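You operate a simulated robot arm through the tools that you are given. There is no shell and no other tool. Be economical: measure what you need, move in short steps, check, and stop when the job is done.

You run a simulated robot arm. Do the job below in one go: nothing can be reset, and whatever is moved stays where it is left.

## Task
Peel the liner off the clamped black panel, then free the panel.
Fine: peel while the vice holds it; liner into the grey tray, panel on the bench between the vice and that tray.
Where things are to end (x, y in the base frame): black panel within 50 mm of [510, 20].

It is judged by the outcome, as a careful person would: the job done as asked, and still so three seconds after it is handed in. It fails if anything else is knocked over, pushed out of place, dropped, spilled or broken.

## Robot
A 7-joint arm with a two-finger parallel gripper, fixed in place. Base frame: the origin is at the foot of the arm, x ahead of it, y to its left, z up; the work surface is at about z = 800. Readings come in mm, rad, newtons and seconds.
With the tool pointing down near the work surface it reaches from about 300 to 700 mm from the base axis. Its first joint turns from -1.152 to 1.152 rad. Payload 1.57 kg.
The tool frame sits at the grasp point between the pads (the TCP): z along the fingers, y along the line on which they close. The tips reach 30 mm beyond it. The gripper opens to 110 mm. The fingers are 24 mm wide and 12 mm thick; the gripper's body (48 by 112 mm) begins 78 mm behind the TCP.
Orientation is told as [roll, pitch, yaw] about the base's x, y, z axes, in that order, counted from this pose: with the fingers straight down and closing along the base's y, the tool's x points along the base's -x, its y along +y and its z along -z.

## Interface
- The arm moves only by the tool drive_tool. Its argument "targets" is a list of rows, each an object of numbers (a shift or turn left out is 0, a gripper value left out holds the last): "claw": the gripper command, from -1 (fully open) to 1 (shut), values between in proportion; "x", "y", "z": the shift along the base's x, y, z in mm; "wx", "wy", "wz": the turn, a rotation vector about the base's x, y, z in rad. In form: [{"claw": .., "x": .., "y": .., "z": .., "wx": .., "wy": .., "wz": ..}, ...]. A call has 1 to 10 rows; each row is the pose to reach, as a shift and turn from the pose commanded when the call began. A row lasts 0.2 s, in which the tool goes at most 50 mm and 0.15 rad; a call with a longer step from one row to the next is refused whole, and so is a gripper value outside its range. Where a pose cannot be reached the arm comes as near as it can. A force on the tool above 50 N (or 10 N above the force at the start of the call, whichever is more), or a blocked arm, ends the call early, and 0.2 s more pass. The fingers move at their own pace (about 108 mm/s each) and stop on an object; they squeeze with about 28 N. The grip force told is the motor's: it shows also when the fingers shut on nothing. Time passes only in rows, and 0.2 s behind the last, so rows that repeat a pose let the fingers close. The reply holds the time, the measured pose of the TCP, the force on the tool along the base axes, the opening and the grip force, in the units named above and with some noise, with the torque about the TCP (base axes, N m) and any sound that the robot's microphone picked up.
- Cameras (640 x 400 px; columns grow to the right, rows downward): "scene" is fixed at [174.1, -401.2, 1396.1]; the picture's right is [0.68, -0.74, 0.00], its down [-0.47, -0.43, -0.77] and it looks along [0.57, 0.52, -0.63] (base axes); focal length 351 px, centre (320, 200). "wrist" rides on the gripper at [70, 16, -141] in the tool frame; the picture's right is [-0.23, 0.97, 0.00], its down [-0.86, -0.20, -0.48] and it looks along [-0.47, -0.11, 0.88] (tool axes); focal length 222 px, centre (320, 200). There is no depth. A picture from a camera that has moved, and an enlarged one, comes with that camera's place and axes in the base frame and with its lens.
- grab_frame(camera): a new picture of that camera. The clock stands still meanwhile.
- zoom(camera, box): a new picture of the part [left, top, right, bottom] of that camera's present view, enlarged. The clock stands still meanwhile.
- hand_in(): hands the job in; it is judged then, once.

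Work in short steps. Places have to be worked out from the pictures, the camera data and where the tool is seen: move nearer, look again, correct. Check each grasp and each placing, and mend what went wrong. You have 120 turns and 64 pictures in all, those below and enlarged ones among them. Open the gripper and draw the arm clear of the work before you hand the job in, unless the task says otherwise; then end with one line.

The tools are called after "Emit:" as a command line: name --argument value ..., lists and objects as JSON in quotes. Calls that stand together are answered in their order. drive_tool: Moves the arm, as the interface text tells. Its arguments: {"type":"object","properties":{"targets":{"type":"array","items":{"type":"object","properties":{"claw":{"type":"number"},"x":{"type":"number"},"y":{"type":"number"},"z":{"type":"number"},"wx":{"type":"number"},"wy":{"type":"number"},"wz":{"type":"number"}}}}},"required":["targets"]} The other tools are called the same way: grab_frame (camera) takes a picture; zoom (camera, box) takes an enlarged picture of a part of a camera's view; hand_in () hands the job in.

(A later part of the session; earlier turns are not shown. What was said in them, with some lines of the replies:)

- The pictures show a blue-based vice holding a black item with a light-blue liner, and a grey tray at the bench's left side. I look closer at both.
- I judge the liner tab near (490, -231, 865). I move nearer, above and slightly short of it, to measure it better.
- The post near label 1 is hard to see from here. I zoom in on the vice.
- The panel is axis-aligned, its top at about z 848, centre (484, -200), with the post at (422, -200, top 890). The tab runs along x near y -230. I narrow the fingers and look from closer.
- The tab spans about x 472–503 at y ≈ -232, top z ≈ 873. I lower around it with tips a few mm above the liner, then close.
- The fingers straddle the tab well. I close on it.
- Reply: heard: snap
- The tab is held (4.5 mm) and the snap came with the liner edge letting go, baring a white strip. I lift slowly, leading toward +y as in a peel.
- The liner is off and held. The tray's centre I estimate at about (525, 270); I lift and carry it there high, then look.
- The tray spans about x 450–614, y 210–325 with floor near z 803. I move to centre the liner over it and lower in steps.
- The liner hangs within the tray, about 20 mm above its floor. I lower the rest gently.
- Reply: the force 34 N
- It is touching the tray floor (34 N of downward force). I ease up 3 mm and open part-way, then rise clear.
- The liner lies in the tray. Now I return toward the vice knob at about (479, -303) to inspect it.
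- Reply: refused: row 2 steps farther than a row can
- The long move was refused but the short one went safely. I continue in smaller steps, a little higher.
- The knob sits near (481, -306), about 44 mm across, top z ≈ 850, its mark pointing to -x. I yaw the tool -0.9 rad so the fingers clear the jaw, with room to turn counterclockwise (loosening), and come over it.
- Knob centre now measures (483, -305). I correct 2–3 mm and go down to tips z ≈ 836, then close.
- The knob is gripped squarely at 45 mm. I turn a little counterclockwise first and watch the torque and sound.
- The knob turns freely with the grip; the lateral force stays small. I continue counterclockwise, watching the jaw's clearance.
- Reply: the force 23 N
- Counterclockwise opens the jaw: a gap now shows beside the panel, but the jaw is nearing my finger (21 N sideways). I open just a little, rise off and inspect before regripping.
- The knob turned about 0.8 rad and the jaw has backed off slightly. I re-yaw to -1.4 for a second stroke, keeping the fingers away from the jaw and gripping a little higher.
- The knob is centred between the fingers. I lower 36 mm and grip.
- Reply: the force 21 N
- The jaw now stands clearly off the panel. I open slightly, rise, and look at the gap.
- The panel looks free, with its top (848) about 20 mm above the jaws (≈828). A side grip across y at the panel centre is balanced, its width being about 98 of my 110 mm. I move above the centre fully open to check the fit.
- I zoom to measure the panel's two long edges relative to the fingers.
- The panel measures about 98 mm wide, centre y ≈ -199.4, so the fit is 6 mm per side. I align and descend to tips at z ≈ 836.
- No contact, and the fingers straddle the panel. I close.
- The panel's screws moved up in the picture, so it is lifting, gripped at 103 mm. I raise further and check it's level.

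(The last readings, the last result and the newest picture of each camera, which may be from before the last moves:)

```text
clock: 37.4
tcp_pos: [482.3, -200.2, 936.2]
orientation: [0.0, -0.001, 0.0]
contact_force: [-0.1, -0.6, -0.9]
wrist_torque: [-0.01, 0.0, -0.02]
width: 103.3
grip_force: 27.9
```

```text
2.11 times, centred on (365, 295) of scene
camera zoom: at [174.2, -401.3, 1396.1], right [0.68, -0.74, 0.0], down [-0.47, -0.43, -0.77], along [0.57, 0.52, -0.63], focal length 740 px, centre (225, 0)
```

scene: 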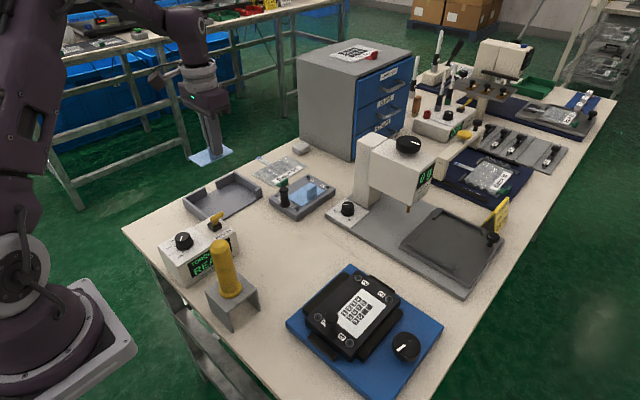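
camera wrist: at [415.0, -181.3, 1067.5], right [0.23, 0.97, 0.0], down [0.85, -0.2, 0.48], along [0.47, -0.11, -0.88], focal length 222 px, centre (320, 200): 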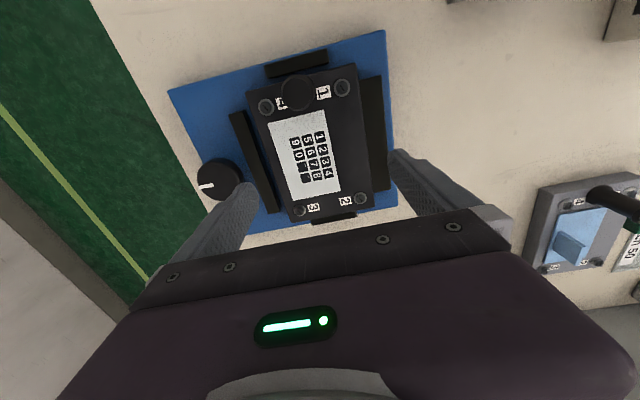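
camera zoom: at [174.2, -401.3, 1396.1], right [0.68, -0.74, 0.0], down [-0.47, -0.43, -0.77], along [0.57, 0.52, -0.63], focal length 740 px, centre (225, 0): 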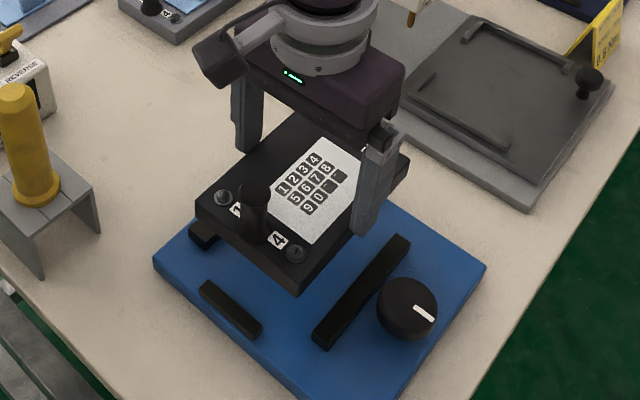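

The panel is held level and clear of the vice. I carry it to over (510, 20).

Emit:
drive_tool --targets '[{"claw": 1, "y": 15, "z": 8}, {"y": 45, "x": 4, "z": 10}, {"y": 80, "x": 9, "z": 10}, {"y": 115, "x": 14, "z": 10}, {"y": 150, "x": 19, "z": 10}, {"y": 185, "x": 24, "z": 10}, {"y": 210, "x": 28, "z": 10}, {"y": 221, "x": 28, "z": 10}, {"y": 221, "x": 28, "z": 10}]'

Emit:
drive_tool --targets '[{"claw": 1, "z": -20}, {"z": -40}, {"z": -55}, {"z": -55}]'

Emit:
grab_frame --camera "scene"

```text
clock: 39.4
tcp_pos: [509.1, 20.8, 944.2]
orientation: [-0.001, -0.001, 0.001]
contact_force: [0.2, 0.4, -1.9]
wrist_torque: [-0.03, 0.02, -0.01]
width: 103.4
grip_force: 28.2
```

```text
clock: 40.4
tcp_pos: [511.4, 20.5, 889.3]
orientation: [0.0, -0.003, 0.001]
contact_force: [-0.2, 0.1, -1.0]
wrist_torque: [-0.02, 0.0, 0.01]
width: 103.4
grip_force: 27.6
```

```text
21 pictures are left
```

scene: 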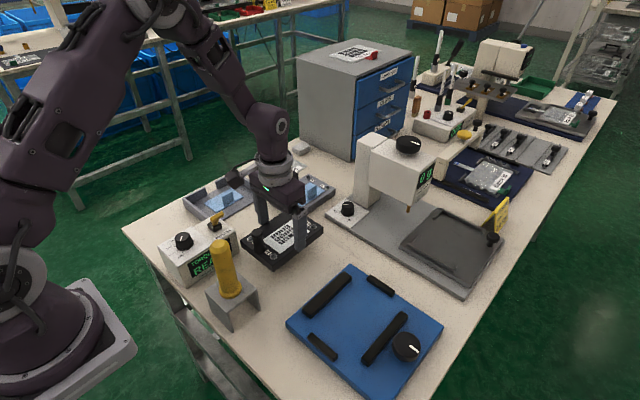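

The panel hangs over free bench. I lower in small steps, watching for contact.

Emit:
drive_tool --targets '[{"claw": 1, "z": -8}, {"z": -15}, {"z": -22}, {"z": -26}, {"z": -26}]'

Emit:
zoom --camera "scene" --box '[200, 170, 360, 290]'

```text
clock: 41.6
tcp_pos: [511.3, 18.8, 863.7]
orientation: [0.0, -0.003, -0.002]
contact_force: [0.0, -0.2, -1.5]
wrist_torque: [-0.04, 0.0, -0.02]
width: 103.2
grip_force: 28.5
```

```text
3.33 times, centred on (280, 230) of scene
camera zoom: at [174.2, -401.2, 1396.1], right [0.68, -0.74, 0.0], down [-0.47, -0.43, -0.77], along [0.57, 0.52, -0.63], focal length 1171 px, centre (453, 100)
```

zoom: 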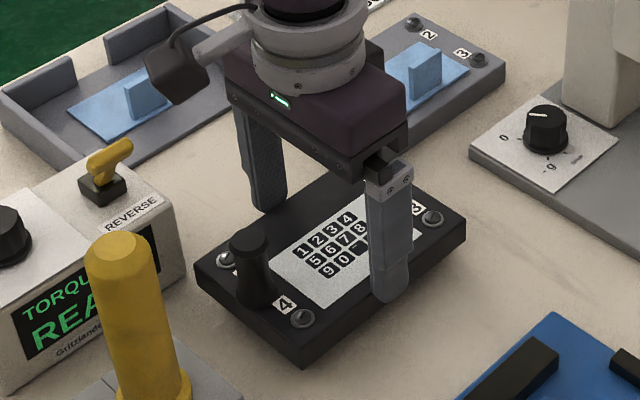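

Still slightly above the bench; the far side is clear of the other panel. I lower further in 2–3 mm steps.

Emit:
drive_tool --targets '[{"claw": 1, "z": -3}, {"z": -6}, {"z": -9}, {"z": -12}, {"z": -12}]'

```text
clock: 42.8
tcp_pos: [511.4, 19.2, 851.6]
orientation: [0.0, -0.004, 0.001]
contact_force: [0.2, -0.4, -1.0]
wrist_torque: [0.0, 0.02, 0.03]
width: 103.3
grip_force: 27.7
```

Emit:
drive_tool --targets '[{"claw": 1, "z": -2}, {"z": -4}, {"z": -6}, {"z": -8}, {"z": -8}]'

Emit:
zoom --camera "scene" --box '[200, 170, 360, 290]'

```text
clock: 44.0
tcp_pos: [511.9, 19.3, 843.5]
orientation: [0.0, -0.004, 0.0]
contact_force: [0.4, -1.1, 27.2]
wrist_torque: [-0.04, -0.03, 0.06]
width: 103.4
grip_force: 28.3
```

```text
3.33 times, centred on (280, 230) of scene
camera zoom: at [173.7, -401.3, 1396.2], right [0.68, -0.74, 0.0], down [-0.47, -0.43, -0.77], along [0.57, 0.52, -0.63], focal length 1171 px, centre (453, 100)
```

zoom: 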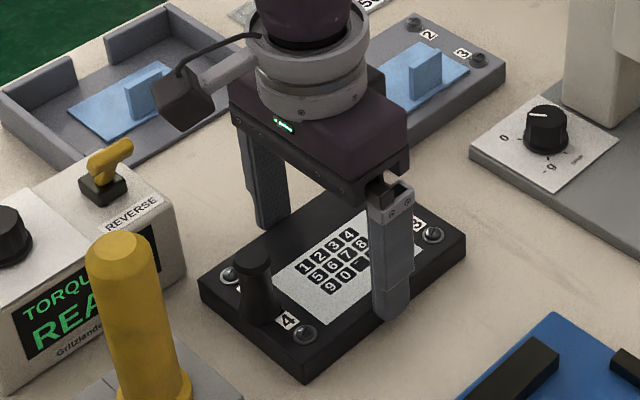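

The panel rests on the bench (27 N contact). I ease off 2 mm, open, and rise straight up.

Emit:
drive_tool --targets '[{"claw": 1, "z": 2}, {"claw": -1, "z": 2}, {"claw": -1, "z": 2}, {"z": 15}, {"z": 45}, {"z": 90}, {"z": 135}, {"z": 180}, {"z": 180}]'

Emit:
grab_frame --camera "scene"

Emit:
zoom --camera "scene" --box '[180, 160, 450, 390]'

```text
clock: 46.0
tcp_pos: [511.6, 21.0, 1024.2]
orientation: [-0.001, -0.003, 0.0]
contact_force: [-0.9, 0.0, -0.1]
wrist_torque: [0.03, 0.02, 0.0]
width: 110.2
grip_force: 0.0
```

```text
18 pictures are left
```

scene: 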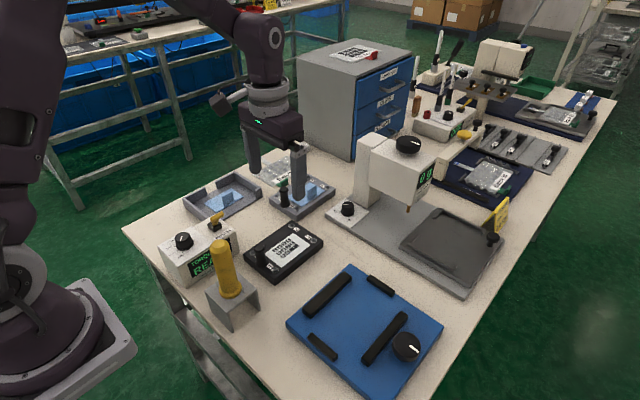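

```text
1.74 times, centred on (315, 275) of scene
camera zoom: at [174.1, -401.2, 1396.1], right [0.68, -0.74, 0.0], down [-0.47, -0.43, -0.77], along [0.57, 0.52, -0.63], focal length 611 px, centre (329, 70)
```

zoom: 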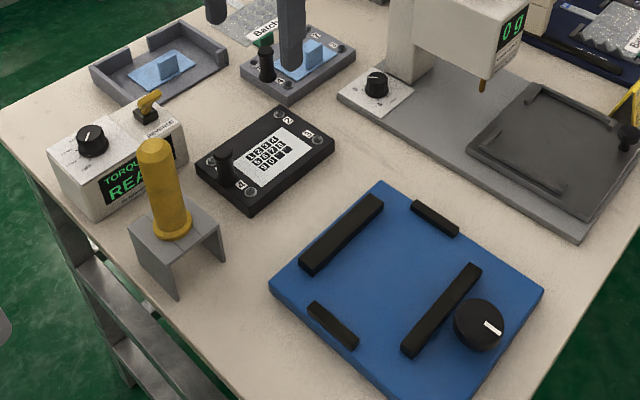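

The panel lies flat at about (508, 18) on the bench, the liner is in the grey tray, nothing else has moved, and the arm is clear. I hand in.

Emit:
hand_in

```text
The job is handed in.
```

I peeled the liner off while the vice held the panel and put it in the grey tray. I then opened the vice and set the black panel on the bench at about (508, 18), well within the 50 mm limit. The last pictures show nothing else moved, and the arm was open and clear at hand-in.
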